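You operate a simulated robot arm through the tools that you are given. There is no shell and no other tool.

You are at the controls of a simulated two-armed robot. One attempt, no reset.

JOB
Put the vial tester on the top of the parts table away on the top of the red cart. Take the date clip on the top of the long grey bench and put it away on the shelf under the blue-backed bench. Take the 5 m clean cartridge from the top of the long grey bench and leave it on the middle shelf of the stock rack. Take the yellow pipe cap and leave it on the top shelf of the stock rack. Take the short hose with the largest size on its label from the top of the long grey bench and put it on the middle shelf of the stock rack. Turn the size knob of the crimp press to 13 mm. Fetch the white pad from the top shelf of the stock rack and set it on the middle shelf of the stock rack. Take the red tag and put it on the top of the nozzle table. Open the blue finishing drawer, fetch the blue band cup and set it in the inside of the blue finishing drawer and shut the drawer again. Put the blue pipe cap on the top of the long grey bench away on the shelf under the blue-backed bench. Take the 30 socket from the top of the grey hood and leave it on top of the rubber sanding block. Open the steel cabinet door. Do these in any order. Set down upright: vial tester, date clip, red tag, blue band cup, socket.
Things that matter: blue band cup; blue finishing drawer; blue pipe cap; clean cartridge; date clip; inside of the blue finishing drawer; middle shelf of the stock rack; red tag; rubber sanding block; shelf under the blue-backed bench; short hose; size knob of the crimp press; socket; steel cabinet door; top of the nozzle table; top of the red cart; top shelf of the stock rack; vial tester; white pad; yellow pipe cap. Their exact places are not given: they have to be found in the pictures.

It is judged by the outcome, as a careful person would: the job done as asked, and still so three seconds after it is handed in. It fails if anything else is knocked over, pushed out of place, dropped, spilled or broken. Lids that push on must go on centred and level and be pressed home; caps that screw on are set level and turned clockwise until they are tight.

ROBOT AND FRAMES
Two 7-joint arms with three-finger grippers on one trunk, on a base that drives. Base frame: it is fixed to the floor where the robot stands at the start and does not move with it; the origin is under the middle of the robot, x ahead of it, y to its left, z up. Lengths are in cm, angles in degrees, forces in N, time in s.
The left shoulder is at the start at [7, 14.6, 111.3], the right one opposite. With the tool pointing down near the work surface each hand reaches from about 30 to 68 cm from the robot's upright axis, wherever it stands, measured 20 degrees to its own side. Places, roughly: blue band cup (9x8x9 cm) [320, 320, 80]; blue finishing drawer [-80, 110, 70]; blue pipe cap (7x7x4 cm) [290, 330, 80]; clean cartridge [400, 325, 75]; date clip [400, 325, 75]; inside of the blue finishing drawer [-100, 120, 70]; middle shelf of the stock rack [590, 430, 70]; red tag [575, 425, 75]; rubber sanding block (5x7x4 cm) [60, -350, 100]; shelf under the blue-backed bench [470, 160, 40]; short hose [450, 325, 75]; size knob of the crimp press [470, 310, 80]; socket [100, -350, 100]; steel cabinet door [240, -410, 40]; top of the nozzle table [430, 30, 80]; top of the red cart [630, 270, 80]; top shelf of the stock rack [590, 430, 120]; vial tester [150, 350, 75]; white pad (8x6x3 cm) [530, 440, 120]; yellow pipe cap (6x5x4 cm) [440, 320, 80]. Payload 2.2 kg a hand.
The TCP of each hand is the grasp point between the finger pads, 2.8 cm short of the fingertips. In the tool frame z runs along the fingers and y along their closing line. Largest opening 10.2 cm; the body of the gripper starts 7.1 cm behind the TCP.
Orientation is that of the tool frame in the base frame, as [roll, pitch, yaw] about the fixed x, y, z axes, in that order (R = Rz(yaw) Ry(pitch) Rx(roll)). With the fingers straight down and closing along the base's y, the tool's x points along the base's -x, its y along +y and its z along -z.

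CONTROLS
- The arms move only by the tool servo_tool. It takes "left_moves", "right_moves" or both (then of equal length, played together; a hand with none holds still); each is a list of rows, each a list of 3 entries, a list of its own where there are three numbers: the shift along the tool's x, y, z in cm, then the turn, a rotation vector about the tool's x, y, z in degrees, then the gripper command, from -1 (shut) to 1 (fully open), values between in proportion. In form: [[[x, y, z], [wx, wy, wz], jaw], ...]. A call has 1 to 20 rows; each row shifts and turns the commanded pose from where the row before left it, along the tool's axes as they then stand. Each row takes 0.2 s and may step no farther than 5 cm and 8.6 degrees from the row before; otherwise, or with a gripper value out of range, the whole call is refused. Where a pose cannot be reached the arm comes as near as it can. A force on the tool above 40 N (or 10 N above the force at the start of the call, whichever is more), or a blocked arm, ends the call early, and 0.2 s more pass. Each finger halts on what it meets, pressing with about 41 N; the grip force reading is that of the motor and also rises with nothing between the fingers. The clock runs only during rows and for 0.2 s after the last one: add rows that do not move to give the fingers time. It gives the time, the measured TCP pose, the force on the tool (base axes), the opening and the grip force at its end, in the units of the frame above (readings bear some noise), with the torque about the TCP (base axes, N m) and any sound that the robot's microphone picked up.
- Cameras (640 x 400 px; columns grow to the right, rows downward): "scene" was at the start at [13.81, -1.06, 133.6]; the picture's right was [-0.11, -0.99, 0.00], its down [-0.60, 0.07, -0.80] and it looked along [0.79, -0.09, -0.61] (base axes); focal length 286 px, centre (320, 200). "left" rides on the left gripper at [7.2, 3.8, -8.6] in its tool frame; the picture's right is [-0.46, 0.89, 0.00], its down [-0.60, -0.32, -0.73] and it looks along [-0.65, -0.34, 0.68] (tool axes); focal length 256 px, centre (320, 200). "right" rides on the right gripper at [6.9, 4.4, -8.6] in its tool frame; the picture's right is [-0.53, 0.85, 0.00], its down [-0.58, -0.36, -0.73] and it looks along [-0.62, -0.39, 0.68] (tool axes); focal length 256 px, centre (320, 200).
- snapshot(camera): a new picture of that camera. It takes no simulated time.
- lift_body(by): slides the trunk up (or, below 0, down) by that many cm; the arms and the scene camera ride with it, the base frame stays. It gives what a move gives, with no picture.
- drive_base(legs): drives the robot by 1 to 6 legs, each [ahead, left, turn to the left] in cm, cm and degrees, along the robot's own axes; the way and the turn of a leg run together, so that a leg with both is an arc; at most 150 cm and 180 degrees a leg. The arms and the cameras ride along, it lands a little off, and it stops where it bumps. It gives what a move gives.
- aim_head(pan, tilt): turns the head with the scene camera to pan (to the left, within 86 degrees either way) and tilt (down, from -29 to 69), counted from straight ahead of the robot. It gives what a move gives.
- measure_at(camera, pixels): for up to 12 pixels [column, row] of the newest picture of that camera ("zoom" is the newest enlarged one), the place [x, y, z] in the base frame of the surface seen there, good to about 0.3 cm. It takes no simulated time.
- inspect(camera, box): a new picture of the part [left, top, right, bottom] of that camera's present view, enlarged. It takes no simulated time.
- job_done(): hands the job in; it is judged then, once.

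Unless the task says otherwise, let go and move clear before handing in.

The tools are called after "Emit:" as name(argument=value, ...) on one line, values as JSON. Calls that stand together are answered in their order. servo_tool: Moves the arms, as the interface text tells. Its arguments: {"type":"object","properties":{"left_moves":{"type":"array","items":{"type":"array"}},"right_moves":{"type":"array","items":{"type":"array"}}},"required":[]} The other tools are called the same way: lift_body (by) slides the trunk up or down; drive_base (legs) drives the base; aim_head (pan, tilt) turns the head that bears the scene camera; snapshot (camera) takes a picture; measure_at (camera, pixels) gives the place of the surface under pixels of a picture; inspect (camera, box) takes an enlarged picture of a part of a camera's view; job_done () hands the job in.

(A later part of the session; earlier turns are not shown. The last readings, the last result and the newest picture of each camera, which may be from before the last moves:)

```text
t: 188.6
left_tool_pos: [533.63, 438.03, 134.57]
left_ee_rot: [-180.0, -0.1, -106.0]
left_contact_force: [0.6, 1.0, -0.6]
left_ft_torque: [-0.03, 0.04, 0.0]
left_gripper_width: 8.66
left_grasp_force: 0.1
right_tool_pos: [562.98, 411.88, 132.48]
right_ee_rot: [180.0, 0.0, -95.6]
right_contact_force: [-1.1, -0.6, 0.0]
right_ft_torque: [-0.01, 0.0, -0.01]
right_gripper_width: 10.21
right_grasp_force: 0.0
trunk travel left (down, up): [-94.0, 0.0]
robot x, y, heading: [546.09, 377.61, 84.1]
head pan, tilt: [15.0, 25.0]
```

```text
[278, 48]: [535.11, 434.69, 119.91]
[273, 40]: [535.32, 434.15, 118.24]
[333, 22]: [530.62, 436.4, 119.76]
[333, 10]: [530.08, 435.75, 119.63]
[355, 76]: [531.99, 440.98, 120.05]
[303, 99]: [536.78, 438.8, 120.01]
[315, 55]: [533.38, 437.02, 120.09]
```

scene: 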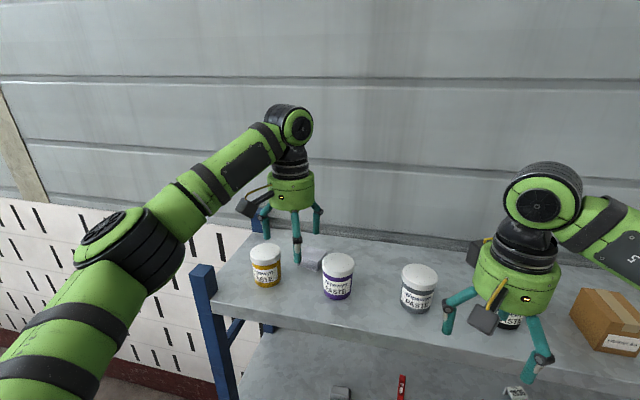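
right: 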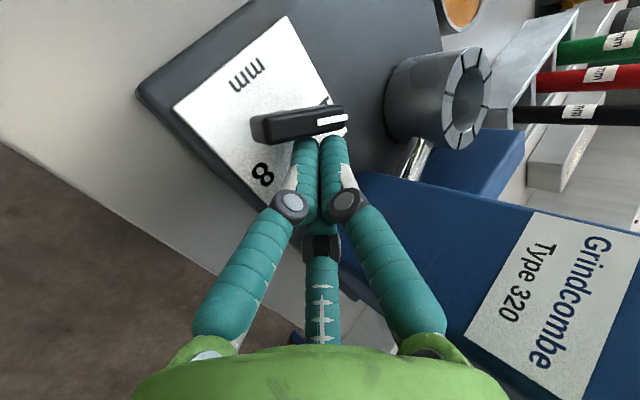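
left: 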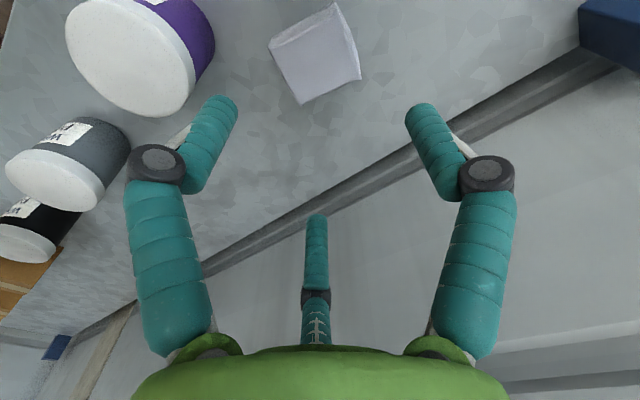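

The hand is centred over the pad (533.55,437.6). Descending to TCP z≈120.2.

Emit:
servo_tool(left_moves=[[[0.2, 0, 4], [0, 0, 0], 0.7], [[0.2, 0, 4], [0, 0, 0], 0.7], [[0, 0, 4], [0, 0, 0], 0.7], [[0, 0, 2.3], [0, 0, 0], 0.7], [[0, 0, 0], [0, 0, 0], 0.7]])

Emit:
snapshot(camera="left")

Emit:
inspect(camera="scene", box=[200, 150, 400, 300])

```text
t: 189.8
left_tool_pos: [533.5, 437.46, 120.51]
left_ee_rot: [179.9, 0.0, -105.9]
left_contact_force: [0.0, -0.2, -0.1]
left_ft_torque: [-0.02, 0.0, 0.01]
left_gripper_width: 8.69
left_grasp_force: 0.0
right_tool_pos: [563.15, 411.84, 132.56]
right_ee_rot: [180.0, -0.1, -95.8]
right_contact_force: [0.2, 0.5, -0.2]
right_ft_torque: [0.0, 0.01, 0.0]
right_gripper_width: 10.23
right_grasp_force: 0.0
trunk travel left (down, up): [-94.0, 0.0]
robot x, y, heading: [546.0, 377.69, 84.1]
head pan, tilt: [15.0, 25.0]
```

```text
taken
```

left: 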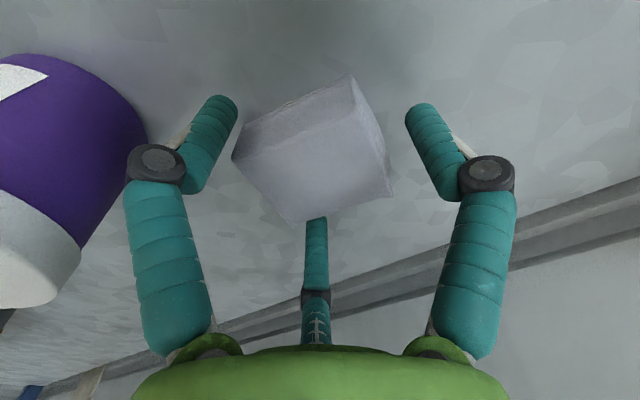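

```text
2.67 times, centred on (300, 225) of scene
```

zoom: 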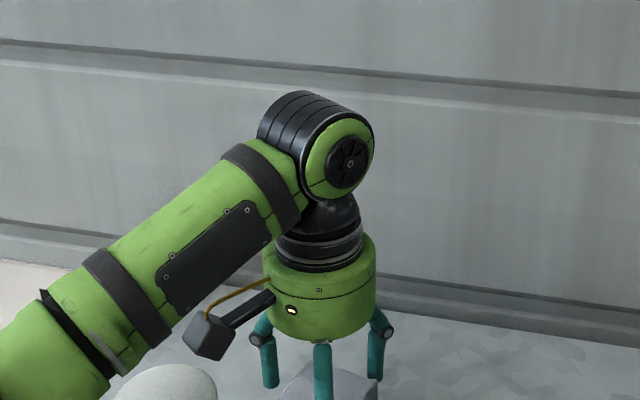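

Pad between the fingers. Closing after a final 0.3 descent.

Emit:
servo_tool(left_moves=[[[0, 0, 0.3], [0, 0, 0], 0.7], [[0, 0, 0], [0, 0, 0], 0.4], [[0, 0, 0], [0, 0, 0], -1], [[0, 0, 0], [0, 0, 0], -1], [[0, 0, 0], [0, 0, 0], -1]])

Emit:
snapshot(camera="left")

```text
t: 191.0
left_tool_pos: [533.47, 437.51, 120.28]
left_ee_rot: [180.0, -0.1, -106.0]
left_contact_force: [0.5, 0.4, 3.7]
left_ft_torque: [-0.01, -0.01, -0.01]
left_gripper_width: 6.83
left_grasp_force: 41.3
right_tool_pos: [563.0, 411.78, 132.53]
right_ee_rot: [180.0, 0.1, -95.7]
right_contact_force: [-0.2, 0.8, -0.1]
right_ft_torque: [0.01, -0.02, 0.0]
right_gripper_width: 10.21
right_grasp_force: 0.2
trunk travel left (down, up): [-94.0, 0.0]
robot x, y, heading: [545.83, 377.62, 84.2]
head pan, tilt: [15.0, 25.0]
```

```text
taken
```

left: 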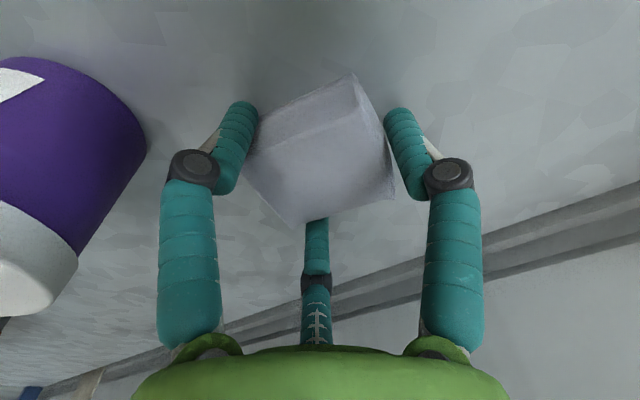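

Gripped at 6.8 cm. Lifting 13 cm with the arm, then backing off 45.

Emit:
servo_tool(left_moves=[[[0, 0, -2], [0, 0, 0], -1], [[0, 0, -4], [0, 0, 0], -1], [[0, 0, -4], [0, 0, 0], -1], [[0, 0, -3], [0, 0, 0], -1], [[0, 0, 0], [0, 0, 0], -1]])

Emit:
drive_base(legs=[[-45, 0, 0]])

Emit:
aim_head(pan=-2, tilt=30)

Emit:
snapshot(camera="scene")

Emit:
snapshot(camera="left")

```text
t: 192.2
left_tool_pos: [533.43, 437.77, 132.99]
left_ee_rot: [180.0, -0.1, -106.0]
left_contact_force: [0.3, -0.1, -0.8]
left_ft_torque: [-0.02, 0.0, 0.01]
left_gripper_width: 6.86
left_grasp_force: 40.9
right_tool_pos: [563.14, 411.94, 132.56]
right_ee_rot: [-180.0, -0.1, -95.7]
right_contact_force: [0.0, 0.2, 0.3]
right_ft_torque: [0.02, -0.01, -0.01]
right_gripper_width: 10.18
right_grasp_force: 0.0
trunk travel left (down, up): [-94.0, 0.0]
robot x, y, heading: [546.02, 377.85, 84.4]
head pan, tilt: [15.0, 25.0]
```

```text
t: 194.9
left_tool_pos: [528.91, 394.12, 132.88]
left_ee_rot: [180.0, -0.2, -105.7]
left_contact_force: [-0.2, 0.0, 0.1]
left_ft_torque: [0.0, -0.01, 0.02]
left_gripper_width: 6.84
left_grasp_force: 40.8
right_tool_pos: [558.63, 368.5, 132.5]
right_ee_rot: [-180.0, -0.1, -95.3]
right_contact_force: [0.1, 0.9, 0.2]
right_ft_torque: [0.0, 0.0, 0.01]
right_gripper_width: 10.2
right_grasp_force: 0.1
trunk travel left (down, up): [-94.0, 0.0]
robot x, y, heading: [541.85, 333.99, 84.4]
head pan, tilt: [15.0, 25.0]
```

```text
t: 195.7
left_tool_pos: [528.83, 393.86, 133.02]
left_ee_rot: [180.0, -0.1, -105.8]
left_contact_force: [0.0, -0.5, 1.0]
left_ft_torque: [0.0, -0.01, 0.0]
left_gripper_width: 6.85
left_grasp_force: 41.2
right_tool_pos: [558.52, 368.15, 132.44]
right_ee_rot: [-180.0, 0.1, -95.5]
right_contact_force: [0.0, -0.5, 0.4]
right_ft_torque: [0.05, -0.02, -0.02]
right_gripper_width: 10.2
right_grasp_force: 0.0
trunk travel left (down, up): [-94.0, 0.0]
robot x, y, heading: [541.7, 333.72, 84.4]
head pan, tilt: [-2.0, 30.0]
```

```text
taken
```

scene: 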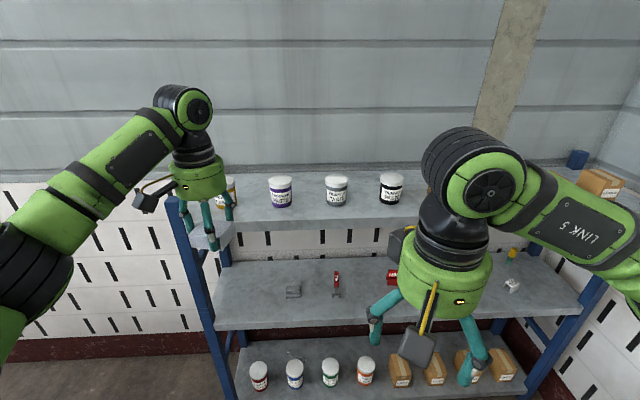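

```text
taken
```

left: 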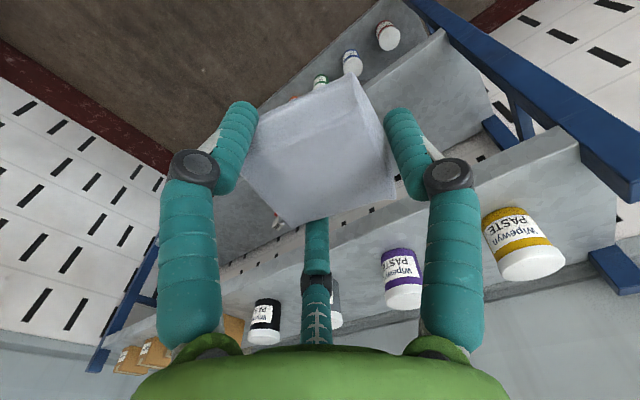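

Pad held fine. Middle shelf has room at its left end (x≈527). I'll lower the trunk 50 and then drive in.

Emit:
lift_body(by=-50)

Emit:
aim_head(pan=10, tilt=15)

Emit:
snapshot(camera="scene")

Emit:
measure_at(camera="scene", pixels=[[250, 250], [300, 255], [250, 120], [350, 120], [400, 250]])

```text
refused: -50 is not a number from -40 to 40
```

```text
t: 196.4
left_tool_pos: [528.8, 393.86, 133.04]
left_ee_rot: [179.9, 0.0, -105.6]
left_contact_force: [0.0, 0.2, 0.4]
left_ft_torque: [0.02, -0.01, 0.02]
left_gripper_width: 6.86
left_grasp_force: 40.8
right_tool_pos: [558.52, 368.26, 132.59]
right_ee_rot: [-180.0, 0.0, -95.4]
right_contact_force: [1.4, 0.1, -0.2]
right_ft_torque: [0.02, 0.03, 0.02]
right_gripper_width: 10.2
right_grasp_force: 0.1
trunk travel left (down, up): [-94.0, 0.0]
robot x, y, heading: [541.67, 333.97, 84.6]
head pan, tilt: [10.0, 15.0]
```

```text
taken
```

scene: 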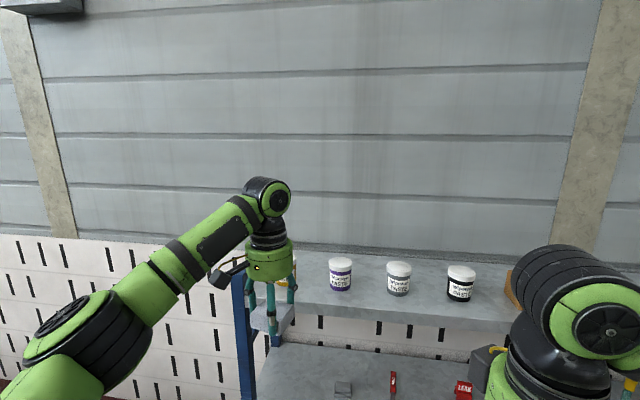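

```text
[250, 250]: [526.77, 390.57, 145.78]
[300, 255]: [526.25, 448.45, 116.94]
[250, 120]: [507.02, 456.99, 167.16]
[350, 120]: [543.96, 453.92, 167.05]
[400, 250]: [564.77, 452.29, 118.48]
```

Lift steps are limited to 40, so I'll lower in two steps.

Emit:
lift_body(by=-40)

Emit:
lift_body(by=-10)

Emit:
snapshot(camera="scene")

```text
t: 200.3
left_tool_pos: [528.77, 393.79, 93.09]
left_ee_rot: [179.9, -0.1, -105.7]
left_contact_force: [0.5, 0.3, -0.7]
left_ft_torque: [0.0, 0.0, 0.01]
left_gripper_width: 6.83
left_grasp_force: 40.8
right_tool_pos: [558.59, 368.23, 92.45]
right_ee_rot: [179.9, 0.0, -95.5]
right_contact_force: [0.6, -0.4, 0.4]
right_ft_torque: [-0.01, -0.01, -0.02]
right_gripper_width: 10.2
right_grasp_force: 0.0
trunk travel left (down, up): [-54.0, 40.0]
robot x, y, heading: [541.39, 333.82, 84.4]
head pan, tilt: [10.0, 15.0]
```

```text
t: 201.6
left_tool_pos: [528.74, 393.86, 82.98]
left_ee_rot: [180.0, -0.1, -105.7]
left_contact_force: [-0.4, 0.1, -0.7]
left_ft_torque: [0.02, 0.0, -0.03]
left_gripper_width: 6.84
left_grasp_force: 40.6
right_tool_pos: [558.58, 368.17, 82.46]
right_ee_rot: [179.9, 0.1, -95.4]
right_contact_force: [0.1, 0.0, -0.3]
right_ft_torque: [-0.02, -0.01, 0.01]
right_gripper_width: 10.19
right_grasp_force: 0.0
trunk travel left (down, up): [-44.0, 50.0]
robot x, y, heading: [541.95, 334.11, 84.6]
head pan, tilt: [10.0, 15.0]
```

```text
taken
```

scene: 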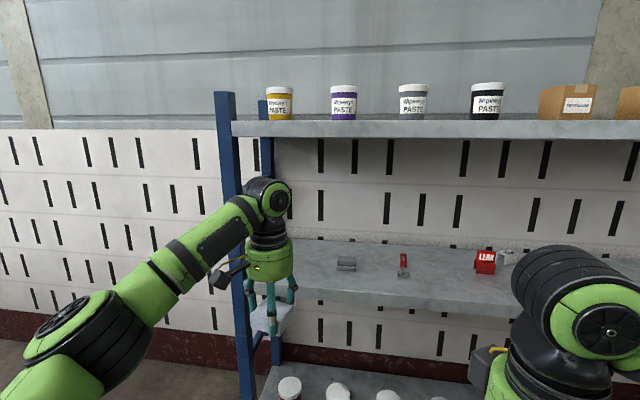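

The forearm would come close to the left post if I used the far-left spot. I'll measure the items on the middle shelf to choose another gap.

Emit:
inspect(camera="scene", box=[310, 230, 530, 300])

Emit:
measure_at(camera="scene", pixels=[[338, 266], [355, 266], [398, 274], [410, 274], [403, 256], [475, 265], [495, 265], [320, 285], [440, 285], [230, 120], [440, 295], [60, 330]])

```text
2.91 times, centred on (420, 265) of scene
```

zoom: 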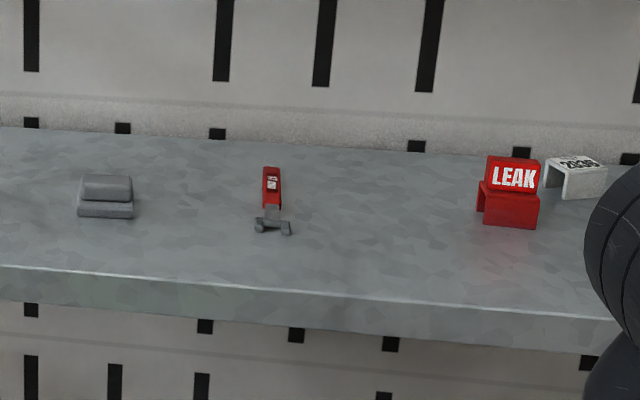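

```text
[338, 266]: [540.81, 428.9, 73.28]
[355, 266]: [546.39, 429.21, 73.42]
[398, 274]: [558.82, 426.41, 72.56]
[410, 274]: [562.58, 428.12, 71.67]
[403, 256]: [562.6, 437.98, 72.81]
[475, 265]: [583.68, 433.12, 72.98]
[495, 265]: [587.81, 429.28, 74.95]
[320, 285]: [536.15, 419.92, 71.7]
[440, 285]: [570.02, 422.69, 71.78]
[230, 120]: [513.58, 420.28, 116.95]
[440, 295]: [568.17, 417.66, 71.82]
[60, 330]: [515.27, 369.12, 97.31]
```

There's a 21 cm gap between the red-handled clamp (562.6) and the LEAK tag (583.5); I'll put the pad at (571,427). Sidestep right 39, then ahead 30.

Emit:
drive_base(legs=[[0, -39, 0], [30, 0, 0]])

Emit:
snapshot(camera="scene")

Emit:
snapshot(camera="left")

```text
t: 205.7
left_tool_pos: [569.92, 419.43, 82.94]
left_ee_rot: [179.9, -0.1, -105.0]
left_contact_force: [-0.5, 0.6, -0.7]
left_ft_torque: [-0.05, 0.03, 0.03]
left_gripper_width: 6.84
left_grasp_force: 41.3
right_tool_pos: [600.03, 394.08, 82.57]
right_ee_rot: [-180.0, 0.0, -94.8]
right_contact_force: [0.4, 0.0, 0.2]
right_ft_torque: [-0.01, 0.03, -0.01]
right_gripper_width: 10.19
right_grasp_force: 0.1
trunk travel left (down, up): [-44.0, 50.0]
robot x, y, heading: [583.51, 359.43, 85.3]
head pan, tilt: [10.0, 15.0]
```

```text
taken
```

scene: 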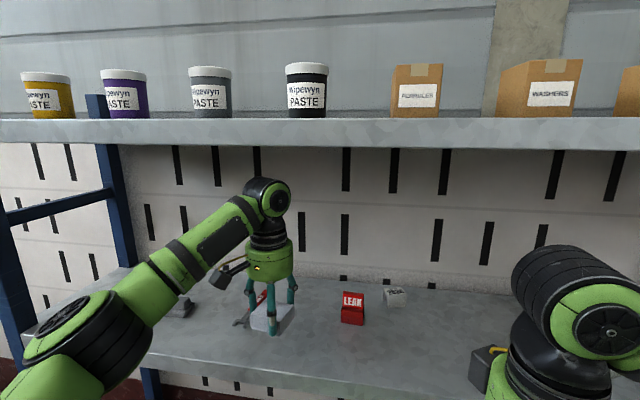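

```text
taken
```

left: 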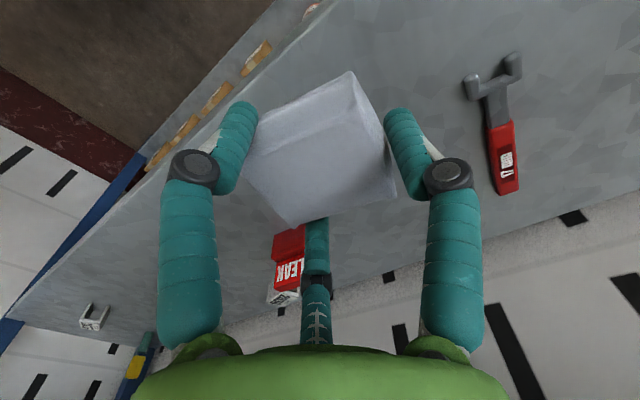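

The pad is above the gap, clear of clamp and tag. Driving 7.5 ahead, then lowering to ~0.5 above the shelf.

Emit:
drive_base(legs=[[7.5, -0.5, 0]])

Emit:
servo_tool(left_moves=[[[0, 0, 3], [0, 0, 0], -1], [[0, 0, 3], [0, 0, 0], -1], [[0, 0, 1], [0, 0, 0], -1], [[0, 0, 0], [0, 0, 0], -1]])

Emit:
snapshot(camera="scene")

```text
t: 206.7
left_tool_pos: [571.02, 426.96, 83.06]
left_ee_rot: [180.0, -0.1, -105.3]
left_contact_force: [-0.5, -0.1, -0.5]
left_ft_torque: [-0.01, 0.0, 0.01]
left_gripper_width: 6.85
left_grasp_force: 41.0
right_tool_pos: [601.24, 401.53, 82.57]
right_ee_rot: [180.0, 0.0, -94.8]
right_contact_force: [1.3, 0.3, -0.8]
right_ft_torque: [0.0, -0.02, -0.04]
right_gripper_width: 10.2
right_grasp_force: 0.0
trunk travel left (down, up): [-44.0, 50.0]
robot x, y, heading: [584.82, 367.1, 85.1]
head pan, tilt: [10.0, 15.0]
```

```text
t: 207.7
left_tool_pos: [571.12, 426.94, 76.12]
left_ee_rot: [179.9, -0.1, -105.3]
left_contact_force: [-0.5, 0.2, 0.7]
left_ft_torque: [0.02, 0.0, -0.04]
left_gripper_width: 6.86
left_grasp_force: 41.4
right_tool_pos: [601.13, 401.56, 82.46]
right_ee_rot: [180.0, 0.2, -94.8]
right_contact_force: [-0.2, 0.5, -0.4]
right_ft_torque: [-0.02, 0.02, 0.01]
right_gripper_width: 10.19
right_grasp_force: 0.0
trunk travel left (down, up): [-44.0, 50.0]
robot x, y, heading: [584.53, 366.97, 85.2]
head pan, tilt: [10.0, 15.0]
```

```text
taken
```

scene: 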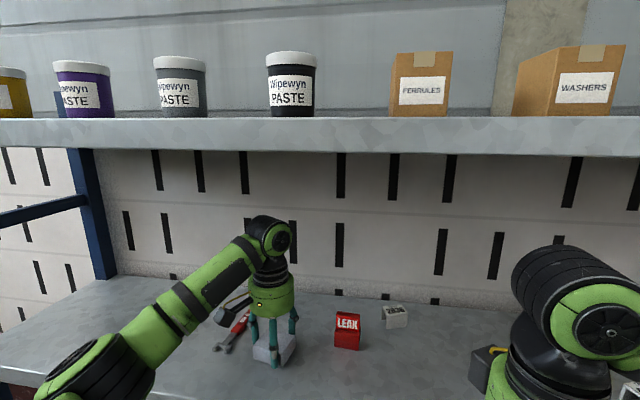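

Emit:
servo_tool(left_moves=[[[0, 0, 0.6], [0, 0, 0], -1], [[0, 0, 0], [0, 0, 0], -1]])

Emit:
servo_tool(left_moves=[[[0, 0, 0.3], [0, 0, 0], -1], [[0, 0, 0], [0, 0, 0], -1]])

```text
t: 208.3
left_tool_pos: [571.15, 426.9, 75.4]
left_ee_rot: [179.9, -0.1, -105.2]
left_contact_force: [0.6, -0.3, -1.1]
left_ft_torque: [0.01, 0.0, -0.03]
left_gripper_width: 6.85
left_grasp_force: 41.3
right_tool_pos: [601.15, 401.52, 82.55]
right_ee_rot: [180.0, 0.1, -94.8]
right_contact_force: [0.2, -0.3, 0.1]
right_ft_torque: [0.03, 0.01, -0.03]
right_gripper_width: 10.18
right_grasp_force: 0.0
trunk travel left (down, up): [-44.0, 50.0]
robot x, y, heading: [584.66, 367.2, 85.1]
head pan, tilt: [10.0, 15.0]
```

```text
t: 208.9
left_tool_pos: [571.09, 426.94, 75.23]
left_ee_rot: [179.9, 0.0, -105.1]
left_contact_force: [-0.7, 0.6, 4.4]
left_ft_torque: [0.02, 0.02, 0.0]
left_gripper_width: 6.86
left_grasp_force: 41.6
right_tool_pos: [601.23, 401.5, 82.39]
right_ee_rot: [179.9, 0.0, -94.7]
right_contact_force: [0.7, -0.4, 1.6]
right_ft_torque: [-0.02, 0.01, 0.0]
right_gripper_width: 10.18
right_grasp_force: 0.0
trunk travel left (down, up): [-44.0, 50.0]
robot x, y, heading: [584.56, 367.56, 84.9]
head pan, tilt: [10.0, 15.0]
```

Touching the shelf. Opening and rising 8.

Emit:
servo_tool(left_moves=[[[0, 0, 0], [0, 0, 0], 0.4], [[0, 0, 0], [0, 0, 0], 0.6], [[0, 0, 0], [0, 0, 0], 0.6], [[0, 0, -3], [0, 0, 0], 0.6], [[0, 0, -4], [0, 0, 0], 0.6], [[0, 0, 0], [0, 0, 0], 0.6]])

Emit:
snapshot(camera="left")

Emit:
inspect(camera="scene", box=[180, 250, 440, 400])

```text
t: 210.3
left_tool_pos: [571.06, 427.04, 82.15]
left_ee_rot: [180.0, 0.0, -105.1]
left_contact_force: [0.1, 0.1, 0.1]
left_ft_torque: [-0.01, -0.06, 0.01]
left_gripper_width: 8.16
left_grasp_force: 0.0
right_tool_pos: [601.12, 401.48, 82.48]
right_ee_rot: [-180.0, 0.0, -94.7]
right_contact_force: [0.1, 0.6, -0.9]
right_ft_torque: [-0.01, 0.03, -0.01]
right_gripper_width: 10.22
right_grasp_force: 0.0
trunk travel left (down, up): [-44.0, 50.0]
robot x, y, heading: [584.71, 367.11, 85.1]
head pan, tilt: [10.0, 15.0]
```

```text
taken
```

left: 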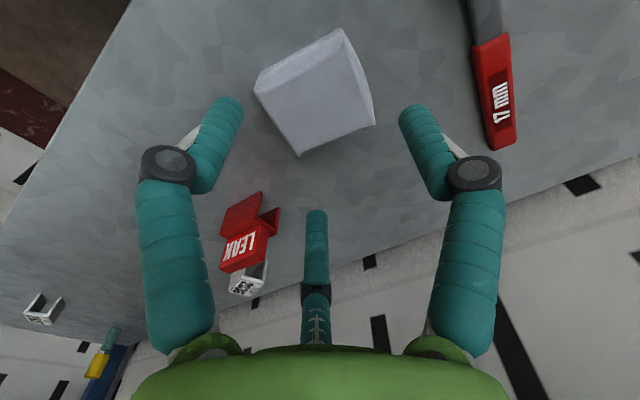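

```text
2.46 times, centred on (310, 325) of scene
```

zoom: 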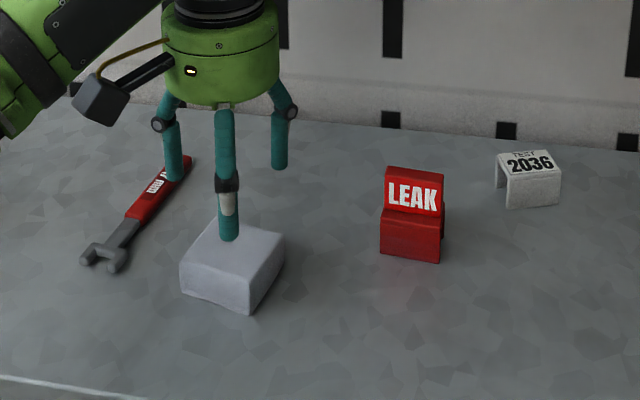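

The pad rests on the middle shelf. I'll back out, raise the trunk, and drive back to the long bench for the hose and cartridge.

Emit:
drive_base(legs=[[-50, 0, 0], [-40, 0, 5]])

Emit:
lift_body(by=40)

Emit:
lift_body(by=9)

Emit:
drive_base(legs=[[-15, 80, 0], [0, 85, 0]])

```text
t: 215.3
left_tool_pos: [560.15, 336.92, 82.17]
left_ee_rot: [179.8, 0.0, -99.8]
left_contact_force: [0.2, 0.0, 0.5]
left_ft_torque: [-0.01, 0.01, -0.01]
left_gripper_width: 8.18
left_grasp_force: 0.1
right_tool_pos: [592.44, 314.52, 82.55]
right_ee_rot: [179.9, 0.1, -89.4]
right_contact_force: [0.4, 1.0, 0.2]
right_ft_torque: [0.0, 0.02, 0.01]
right_gripper_width: 10.24
right_grasp_force: 0.1
trunk travel left (down, up): [-44.0, 50.0]
robot x, y, heading: [579.38, 278.65, 90.7]
head pan, tilt: [10.0, 15.0]
```

```text
t: 219.2
left_tool_pos: [560.09, 337.05, 122.1]
left_ee_rot: [179.9, -0.1, -99.7]
left_contact_force: [0.1, 0.6, -0.6]
left_ft_torque: [0.01, 0.01, 0.01]
left_gripper_width: 8.15
left_grasp_force: 0.2
right_tool_pos: [592.45, 314.58, 122.51]
right_ee_rot: [180.0, 0.0, -89.3]
right_contact_force: [0.0, -1.1, -0.7]
right_ft_torque: [0.0, 0.01, -0.02]
right_gripper_width: 10.18
right_grasp_force: 0.1
trunk travel left (down, up): [-84.0, 10.0]
robot x, y, heading: [579.45, 278.58, 90.7]
head pan, tilt: [10.0, 15.0]
```

```text
t: 220.4
left_tool_pos: [560.1, 336.91, 131.08]
left_ee_rot: [179.9, 0.0, -99.7]
left_contact_force: [0.9, 0.4, -0.8]
left_ft_torque: [-0.02, -0.03, 0.02]
left_gripper_width: 8.18
left_grasp_force: 0.0
right_tool_pos: [592.42, 314.47, 131.54]
right_ee_rot: [179.9, 0.0, -89.3]
right_contact_force: [0.5, -0.3, -0.9]
right_ft_torque: [0.0, 0.03, 0.03]
right_gripper_width: 10.23
right_grasp_force: 0.2
trunk travel left (down, up): [-93.0, 1.0]
robot x, y, heading: [579.03, 278.81, 90.6]
head pan, tilt: [10.0, 15.0]
```

```text
t: 228.8
left_tool_pos: [396.41, 319.61, 131.11]
left_ee_rot: [179.8, -0.1, -99.5]
left_contact_force: [0.4, 0.5, 0.0]
left_ft_torque: [-0.01, 0.01, 0.03]
left_gripper_width: 8.15
left_grasp_force: 0.2
right_tool_pos: [428.76, 297.35, 131.53]
right_ee_rot: [-179.9, 0.0, -89.2]
right_contact_force: [0.2, -0.1, 0.1]
right_ft_torque: [-0.02, 0.03, 0.01]
right_gripper_width: 10.19
right_grasp_force: 0.0
trunk travel left (down, up): [-93.0, 1.0]
robot x, y, heading: [415.47, 261.53, 90.9]
head pan, tilt: [10.0, 15.0]
```

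At (415,261.5). Looking down at the hose holder and cartridges.

Emit:
aim_head(pan=-10, tilt=40)

Emit:
snapshot(camera="scene")

Emit:
snapshot(camera="right")

```text
t: 229.7
left_tool_pos: [396.17, 319.6, 131.12]
left_ee_rot: [179.8, -0.1, -99.5]
left_contact_force: [-0.1, 0.1, -0.5]
left_ft_torque: [0.0, 0.0, -0.02]
left_gripper_width: 8.17
left_grasp_force: 0.0
right_tool_pos: [428.6, 297.45, 131.45]
right_ee_rot: [-179.9, 0.0, -89.1]
right_contact_force: [0.0, 0.1, 0.1]
right_ft_torque: [-0.03, -0.04, -0.03]
right_gripper_width: 10.19
right_grasp_force: 0.0
trunk travel left (down, up): [-93.0, 1.0]
robot x, y, heading: [415.78, 261.21, 90.9]
head pan, tilt: [-10.0, 40.0]
```

```text
taken
```

scene: 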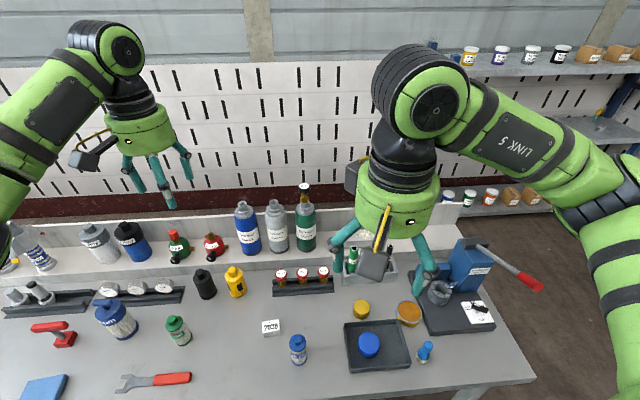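

```text
taken
```

right: 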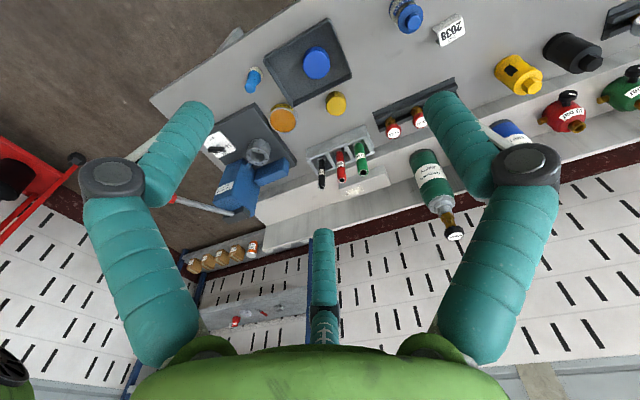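

The right camera sees the hoses at (320–362,165). I'll zoom in there and measure the green one.

Emit:
inspect(camera="right", box=[290, 120, 400, 200])

Emit:
measure_at(camera="zoom", pixels=[[405, 125], [415, 160], [430, 200], [295, 160], [300, 230], [180, 250], [175, 190], [440, 290], [350, 100], [460, 80], [200, 130], [380, 260]])

```text
5.00 times, centred on (345, 160) of right
```

zoom: 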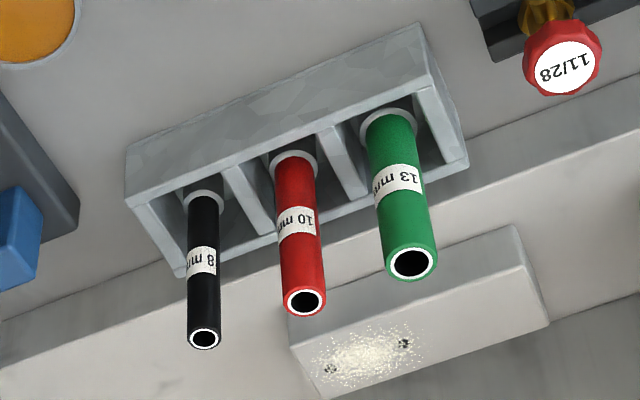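

```text
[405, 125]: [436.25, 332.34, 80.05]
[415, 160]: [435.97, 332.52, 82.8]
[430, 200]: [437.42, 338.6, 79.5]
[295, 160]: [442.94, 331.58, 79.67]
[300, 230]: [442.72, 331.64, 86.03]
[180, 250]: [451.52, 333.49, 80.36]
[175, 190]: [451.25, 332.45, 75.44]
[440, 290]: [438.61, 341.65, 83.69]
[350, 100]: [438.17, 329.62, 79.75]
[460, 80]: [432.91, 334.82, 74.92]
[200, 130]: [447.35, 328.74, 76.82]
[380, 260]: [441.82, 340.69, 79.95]
```

Emit:
measure_at(camera="zoom", pixels=[[388, 140], [395, 170], [402, 215], [408, 240], [385, 262], [432, 262], [412, 279], [408, 262], [370, 120], [410, 115], [390, 245], [430, 245]])

```text
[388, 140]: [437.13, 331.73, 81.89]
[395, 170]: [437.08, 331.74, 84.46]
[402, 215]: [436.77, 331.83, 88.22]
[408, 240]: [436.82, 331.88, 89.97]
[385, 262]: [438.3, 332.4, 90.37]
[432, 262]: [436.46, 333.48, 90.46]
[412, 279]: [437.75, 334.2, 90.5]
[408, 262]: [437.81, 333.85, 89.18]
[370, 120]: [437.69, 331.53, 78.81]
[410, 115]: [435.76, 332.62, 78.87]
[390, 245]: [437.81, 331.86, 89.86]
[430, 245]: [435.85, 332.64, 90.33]
```

The green 13 mm hose is centred (437.3,333.0), top z 90.4, vertical. I'll drive 8 ahead and extend the right hand above it, jaw partly open to 4.4 cm.

Emit:
drive_base(legs=[[8, 0, -0.9]])

Emit:
servo_tool(right_moves=[[[-4.5, -1.4, 0], [0, 0, 0], 0.5], [[-4.5, -1.4, 0], [0, 0, 0], 0], [[-4.5, -1.4, 0], [0, 0, 0], -0.14], [[-4.5, -1.4, 0], [0, 0, 0], -0.14], [[-4.5, -1.4, 0], [0, 0, 0], -0.14], [[-4.5, -1.4, 0], [0, 0, 0], -0.14], [[0, 0, 0], [0, 0, 0], -0.14]])

Emit:
lift_body(by=-18)

Emit:
snapshot(camera="right")

```text
t: 230.8
left_tool_pos: [397.0, 326.81, 131.62]
left_ee_rot: [179.9, 0.4, -100.2]
left_contact_force: [-0.3, -0.3, 0.5]
left_ft_torque: [0.09, 0.02, 0.03]
left_gripper_width: 8.16
left_grasp_force: 0.1
right_tool_pos: [429.07, 304.07, 131.8]
right_ee_rot: [-180.0, 0.5, -90.0]
right_contact_force: [0.5, -0.4, 0.8]
right_ft_torque: [0.11, 0.02, -0.04]
right_gripper_width: 10.2
right_grasp_force: 0.1
trunk travel left (down, up): [-93.0, 1.0]
robot x, y, heading: [415.45, 269.33, 89.8]
head pan, tilt: [-10.0, 40.0]
```

```text
t: 232.4
left_tool_pos: [396.86, 327.76, 131.06]
left_ee_rot: [179.9, 0.0, -100.3]
left_contact_force: [0.4, 0.0, 0.5]
left_ft_torque: [-0.02, -0.02, 0.0]
left_gripper_width: 8.18
left_grasp_force: 0.0
right_tool_pos: [437.26, 332.27, 131.6]
right_ee_rot: [179.9, 0.1, -89.9]
right_contact_force: [-0.6, 1.0, 0.5]
right_ft_torque: [0.01, -0.03, 0.03]
right_gripper_width: 4.38
right_grasp_force: 0.0
trunk travel left (down, up): [-93.0, 1.0]
robot x, y, heading: [415.6, 269.08, 90.2]
head pan, tilt: [-10.0, 40.0]
```

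```text
t: 234.4
left_tool_pos: [396.95, 327.74, 113.17]
left_ee_rot: [179.9, 0.0, -100.3]
left_contact_force: [0.2, -0.8, 0.0]
left_ft_torque: [0.0, 0.0, -0.01]
left_gripper_width: 8.19
left_grasp_force: 0.1
right_tool_pos: [437.28, 332.03, 113.82]
right_ee_rot: [179.9, 0.2, -89.9]
right_contact_force: [-0.2, -0.2, 0.5]
right_ft_torque: [0.0, 0.03, 0.01]
right_gripper_width: 4.39
right_grasp_force: 0.1
trunk travel left (down, up): [-75.0, 19.0]
robot x, y, heading: [415.48, 269.38, 90.0]
head pan, tilt: [-10.0, 40.0]
```

```text
taken
```

right: 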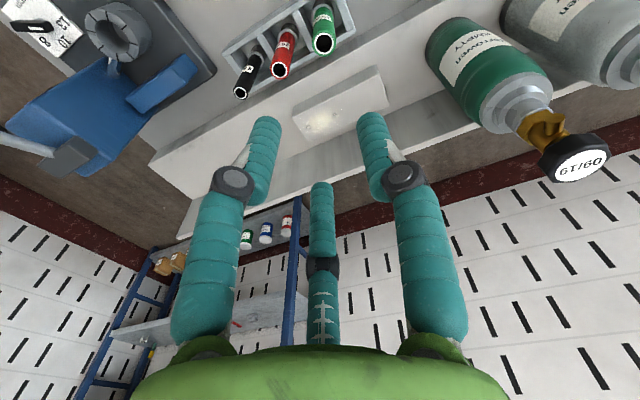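

Measuring the green hose rim again from this pose to fine-align.

Emit:
measure_at(camera="right", pixels=[[315, 38], [333, 38], [324, 51], [323, 30], [282, 60], [318, 20], [330, 20]])

Emit:
inspect(camera="right", box=[220, 0, 380, 110])

```text
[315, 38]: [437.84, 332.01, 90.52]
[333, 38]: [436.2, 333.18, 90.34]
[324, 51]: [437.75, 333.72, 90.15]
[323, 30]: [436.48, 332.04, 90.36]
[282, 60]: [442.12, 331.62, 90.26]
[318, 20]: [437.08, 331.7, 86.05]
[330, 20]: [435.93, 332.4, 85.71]
```

```text
3.64 times, centred on (300, 55) of right
```

zoom: 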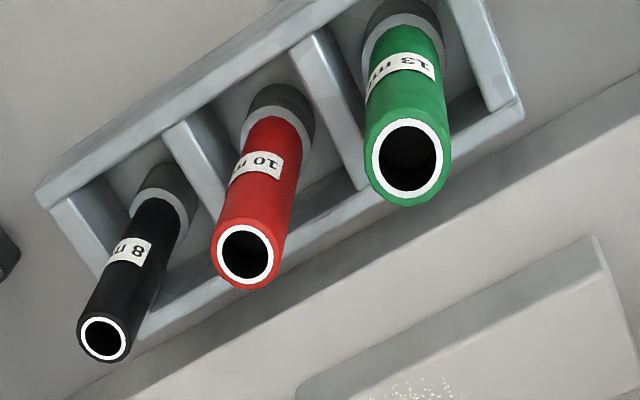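

Aligning by 0.8 cm and descending to just above the hose, then checking.

Emit:
servo_tool(right_moves=[[[-0.7, 0.25, 3], [0, 0, 0], -0.14], [[0, 0, 4], [0, 0, 0], -0.14], [[0, 0, 4], [0, 0, 0], -0.14], [[0, 0, 4], [0, 0, 0], -0.14], [[0, 0, 3.5], [0, 0, 0], -0.14], [[0, 0, 0], [0, 0, 0], -0.14]])

Emit:
snapshot(camera="right")

Emit:
snapshot(camera="scene")

```text
t: 235.8
left_tool_pos: [397.02, 327.68, 113.25]
left_ee_rot: [179.8, 0.0, -100.3]
left_contact_force: [-0.4, 0.1, 0.8]
left_ft_torque: [0.03, 0.01, 0.01]
left_gripper_width: 8.18
left_grasp_force: 0.1
right_tool_pos: [437.09, 332.84, 95.17]
right_ee_rot: [-179.9, 0.1, -89.9]
right_contact_force: [0.3, -1.0, -0.7]
right_ft_torque: [0.0, 0.01, 0.0]
right_gripper_width: 4.36
right_grasp_force: 0.1
trunk travel left (down, up): [-75.0, 19.0]
robot x, y, heading: [415.17, 269.63, 89.8]
head pan, tilt: [-10.0, 40.0]
```

```text
taken
```

right: 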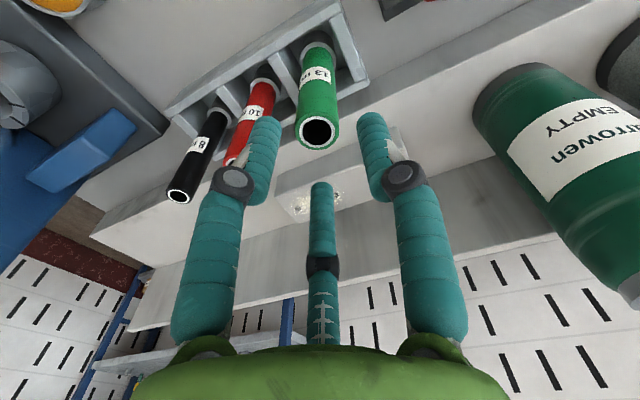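

```text
taken
```

scene: 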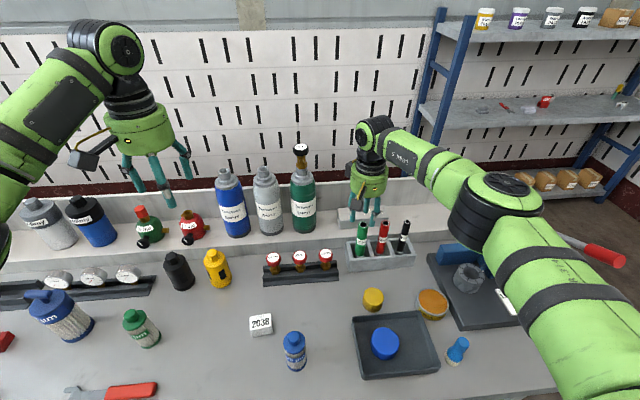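

Hose centred between the fingers. Descending 8.7 and closing.

Emit:
servo_tool(right_moves=[[[0, 0, 3], [0, 0, 0], -0.14], [[0, 0, 3], [0, 0, 0], -0.14], [[0, 0, 2.6], [0, 0, 0], -0.14], [[0, 0, 0], [0, 0, 0], -0.14], [[0, 0, 0], [0, 0, 0], -0.5], [[0, 0, 0], [0, 0, 0], -1], [[0, 0, 0], [0, 0, 0], -1]])

Emit:
snapshot(camera="right")

```text
t: 237.4
left_tool_pos: [397.08, 327.81, 113.11]
left_ee_rot: [179.9, -0.1, -100.4]
left_contact_force: [-0.4, 0.1, -0.2]
left_ft_torque: [-0.02, -0.02, -0.02]
left_gripper_width: 8.17
left_grasp_force: 0.0
right_tool_pos: [437.21, 332.84, 86.37]
right_ee_rot: [-180.0, 0.1, -90.0]
right_contact_force: [1.0, 0.8, -0.9]
right_ft_torque: [0.0, -0.09, 0.0]
right_gripper_width: 2.64
right_grasp_force: 40.9
trunk travel left (down, up): [-75.0, 19.0]
robot x, y, heading: [415.39, 269.12, 90.1]
head pan, tilt: [-10.0, 40.0]
```

```text
taken
```

right: 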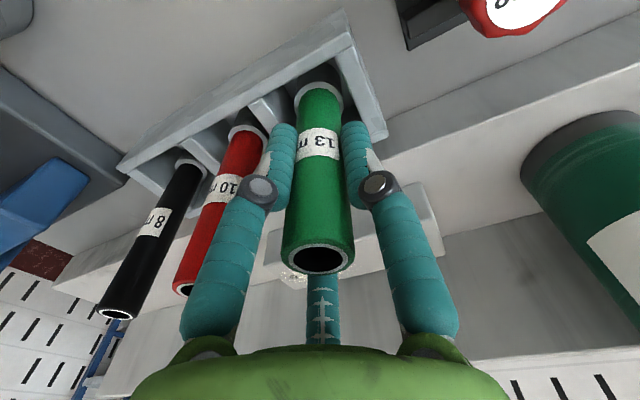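

Gripped at 2.64 cm. Lifting straight up 20.

Emit:
servo_tool(right_moves=[[[0, 0, -2], [0, 0, 0], -1], [[0, 0, -3], [0, 0, 0], -1], [[0, 0, -4], [0, 0, 0], -1], [[0, 0, -4], [0, 0, 0], -1], [[0, 0, -4], [0, 0, 0], -1], [[0, 0, -4], [0, 0, 0], -1], [[0, 0, 0], [0, 0, 0], -1]])

Emit:
snapshot(camera="scene")

Emit:
snapshot(camera="right")

```text
t: 239.0
left_tool_pos: [396.94, 327.88, 113.04]
left_ee_rot: [180.0, 0.0, -100.2]
left_contact_force: [-0.3, 0.4, 1.5]
left_ft_torque: [-0.01, 0.0, 0.02]
left_gripper_width: 8.17
left_grasp_force: 0.1
right_tool_pos: [437.04, 332.6, 107.64]
right_ee_rot: [179.9, 0.0, -90.0]
right_contact_force: [0.3, -0.3, -0.8]
right_ft_torque: [0.0, 0.01, 0.05]
right_gripper_width: 2.57
right_grasp_force: 40.9
trunk travel left (down, up): [-75.0, 19.0]
robot x, y, heading: [415.53, 268.91, 90.3]
head pan, tilt: [-10.0, 40.0]
```

```text
taken
```

scene: 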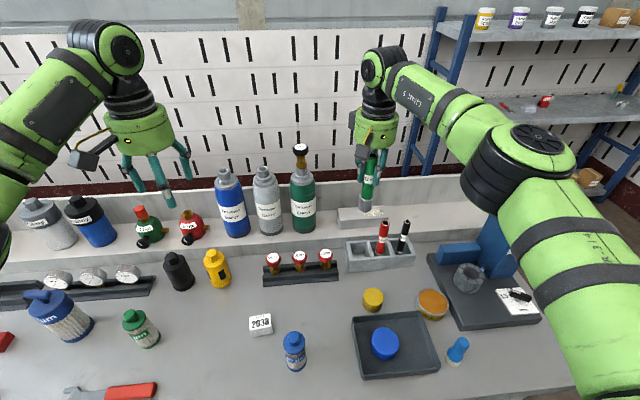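

```text
taken
```

right: 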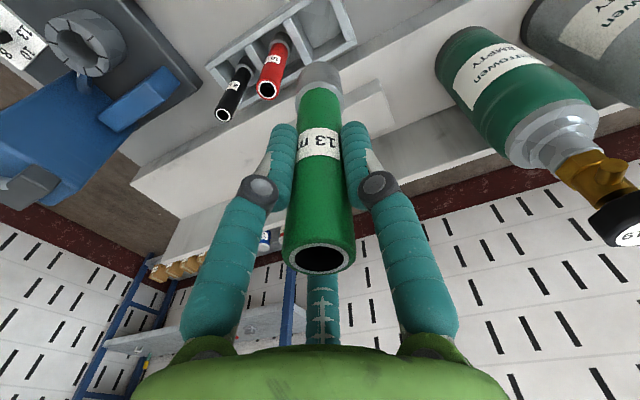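

The hose is out cleanly (it has a grey ferrule at its lower end). Next the left hand: I'll measure the green 5 µm cartridge.

Emit:
inspect(camera="scene", box=[20, 270, 180, 370])

Emit:
measure_at(camera="zoom", pixels=[[460, 165], [460, 185], [430, 215], [510, 215], [470, 250], [485, 290], [500, 300], [440, 250], [520, 260], [160, 180]])

```text
4.00 times, centred on (100, 320) of scene
```

zoom: 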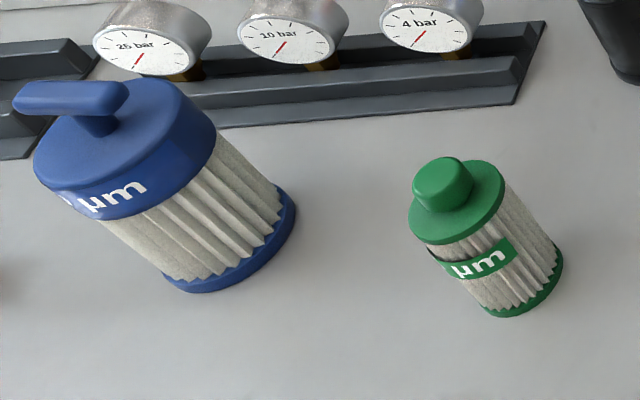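

```text
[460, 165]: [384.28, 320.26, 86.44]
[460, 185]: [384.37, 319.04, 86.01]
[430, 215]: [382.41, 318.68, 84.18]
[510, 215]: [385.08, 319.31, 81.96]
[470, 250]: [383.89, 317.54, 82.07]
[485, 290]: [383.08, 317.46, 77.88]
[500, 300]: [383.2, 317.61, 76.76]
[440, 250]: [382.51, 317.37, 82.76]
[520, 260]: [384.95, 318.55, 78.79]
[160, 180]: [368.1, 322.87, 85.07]
```

Cartridge centre ≈ (383.8,319.4), top 86.5. I'll shift the base so that the left hand is above it and check its label through the left camera.

Emit:
drive_base(legs=[[-8.5, 13.2, 0]])

Emit:
servo_tool(left_moves=[[[0, 0, 3], [0, 0, 0], 1], [[0, 0, 4], [0, 0, 0], 1], [[0, 0, 4], [0, 0, 0], 0.6], [[0, 0, 0], [0, 0, 0], 0.4]])

Emit:
snapshot(camera="left")

Emit:
snapshot(camera="scene")

```text
t: 240.4
left_tool_pos: [384.38, 319.38, 113.06]
left_ee_rot: [179.8, -0.2, -100.1]
left_contact_force: [0.8, 0.7, -0.8]
left_ft_torque: [-0.05, 0.03, -0.03]
left_gripper_width: 8.17
left_grasp_force: 0.0
right_tool_pos: [424.36, 324.26, 107.49]
right_ee_rot: [179.9, 0.0, -89.9]
right_contact_force: [-0.9, 0.5, -0.8]
right_ft_torque: [-0.01, 0.01, -0.01]
right_gripper_width: 2.57
right_grasp_force: 41.1
trunk travel left (down, up): [-75.0, 19.0]
robot x, y, heading: [402.48, 260.94, 90.0]
head pan, tilt: [-10.0, 40.0]
```

```text
t: 241.4
left_tool_pos: [384.28, 319.35, 102.04]
left_ee_rot: [179.8, 0.1, -100.2]
left_contact_force: [0.0, 0.3, -0.6]
left_ft_torque: [-0.02, 0.01, -0.01]
left_gripper_width: 7.14
left_grasp_force: 0.0
right_tool_pos: [424.27, 324.2, 107.55]
right_ee_rot: [-179.9, -0.1, -89.9]
right_contact_force: [-0.6, -0.3, -2.0]
right_ft_torque: [0.02, 0.01, 0.01]
right_gripper_width: 2.57
right_grasp_force: 40.7
trunk travel left (down, up): [-75.0, 19.0]
robot x, y, heading: [402.59, 260.61, 89.9]
head pan, tilt: [-10.0, 40.0]
```

```text
taken
```

left: 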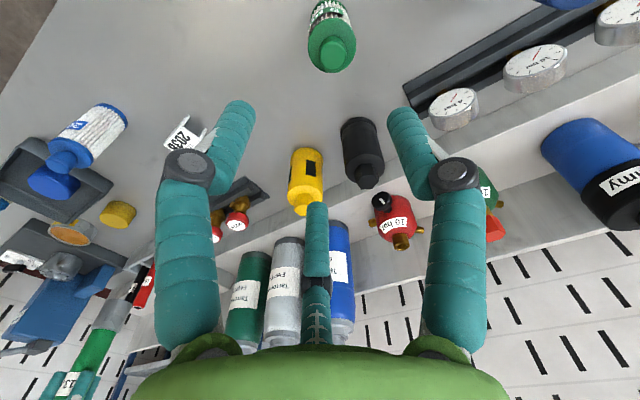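

```text
taken
```

scene: 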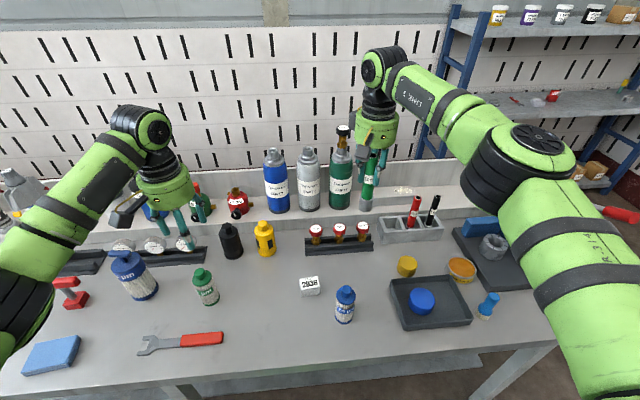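

Emit:
inspect(camera="scene", box=[185, 260, 233, 310])

Emit:
inspect(camera="scene", box=[95, 240, 175, 310])

Emit:
measure_at(camera="left", pixels=[[333, 50], [315, 35], [350, 35], [330, 65], [330, 12]])

```text
8.00 times, centred on (209, 285) of scene
```

zoom: 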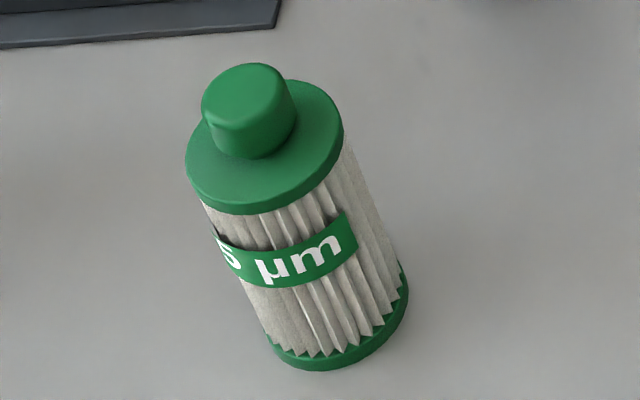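

```text
5.71 times, centred on (135, 275) of scene
```

zoom: 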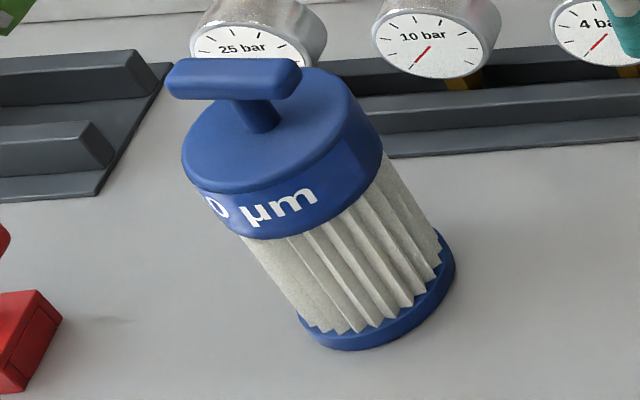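

```text
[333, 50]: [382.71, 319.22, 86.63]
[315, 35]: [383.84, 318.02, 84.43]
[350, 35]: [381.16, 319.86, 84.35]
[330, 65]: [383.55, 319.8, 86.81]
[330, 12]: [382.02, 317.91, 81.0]
```

Emit:
inspect(camera="left", box=[295, 0, 365, 80])

```text
5.00 times, centred on (330, 40) of left
```

zoom: 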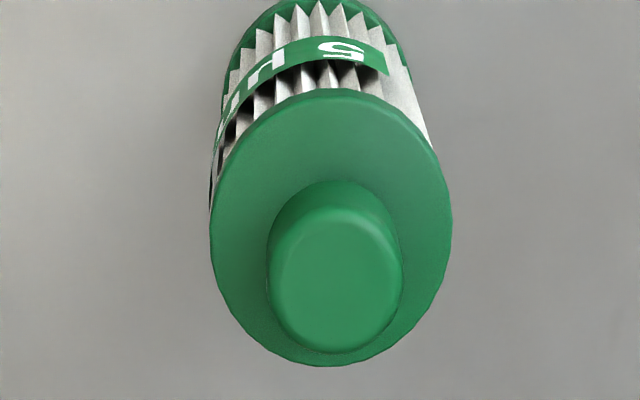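

Label reads "5 µm" only. Getting the exact centre.

Emit:
measure_at(camera="zoom", pixels=[[338, 280], [222, 230], [440, 215], [320, 355], [335, 100], [300, 330], [380, 250]])

```text
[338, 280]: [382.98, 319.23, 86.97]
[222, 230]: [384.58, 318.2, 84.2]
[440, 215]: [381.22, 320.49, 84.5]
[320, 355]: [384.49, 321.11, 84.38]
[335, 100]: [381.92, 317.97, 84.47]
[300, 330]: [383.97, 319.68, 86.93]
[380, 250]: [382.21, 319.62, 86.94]
```

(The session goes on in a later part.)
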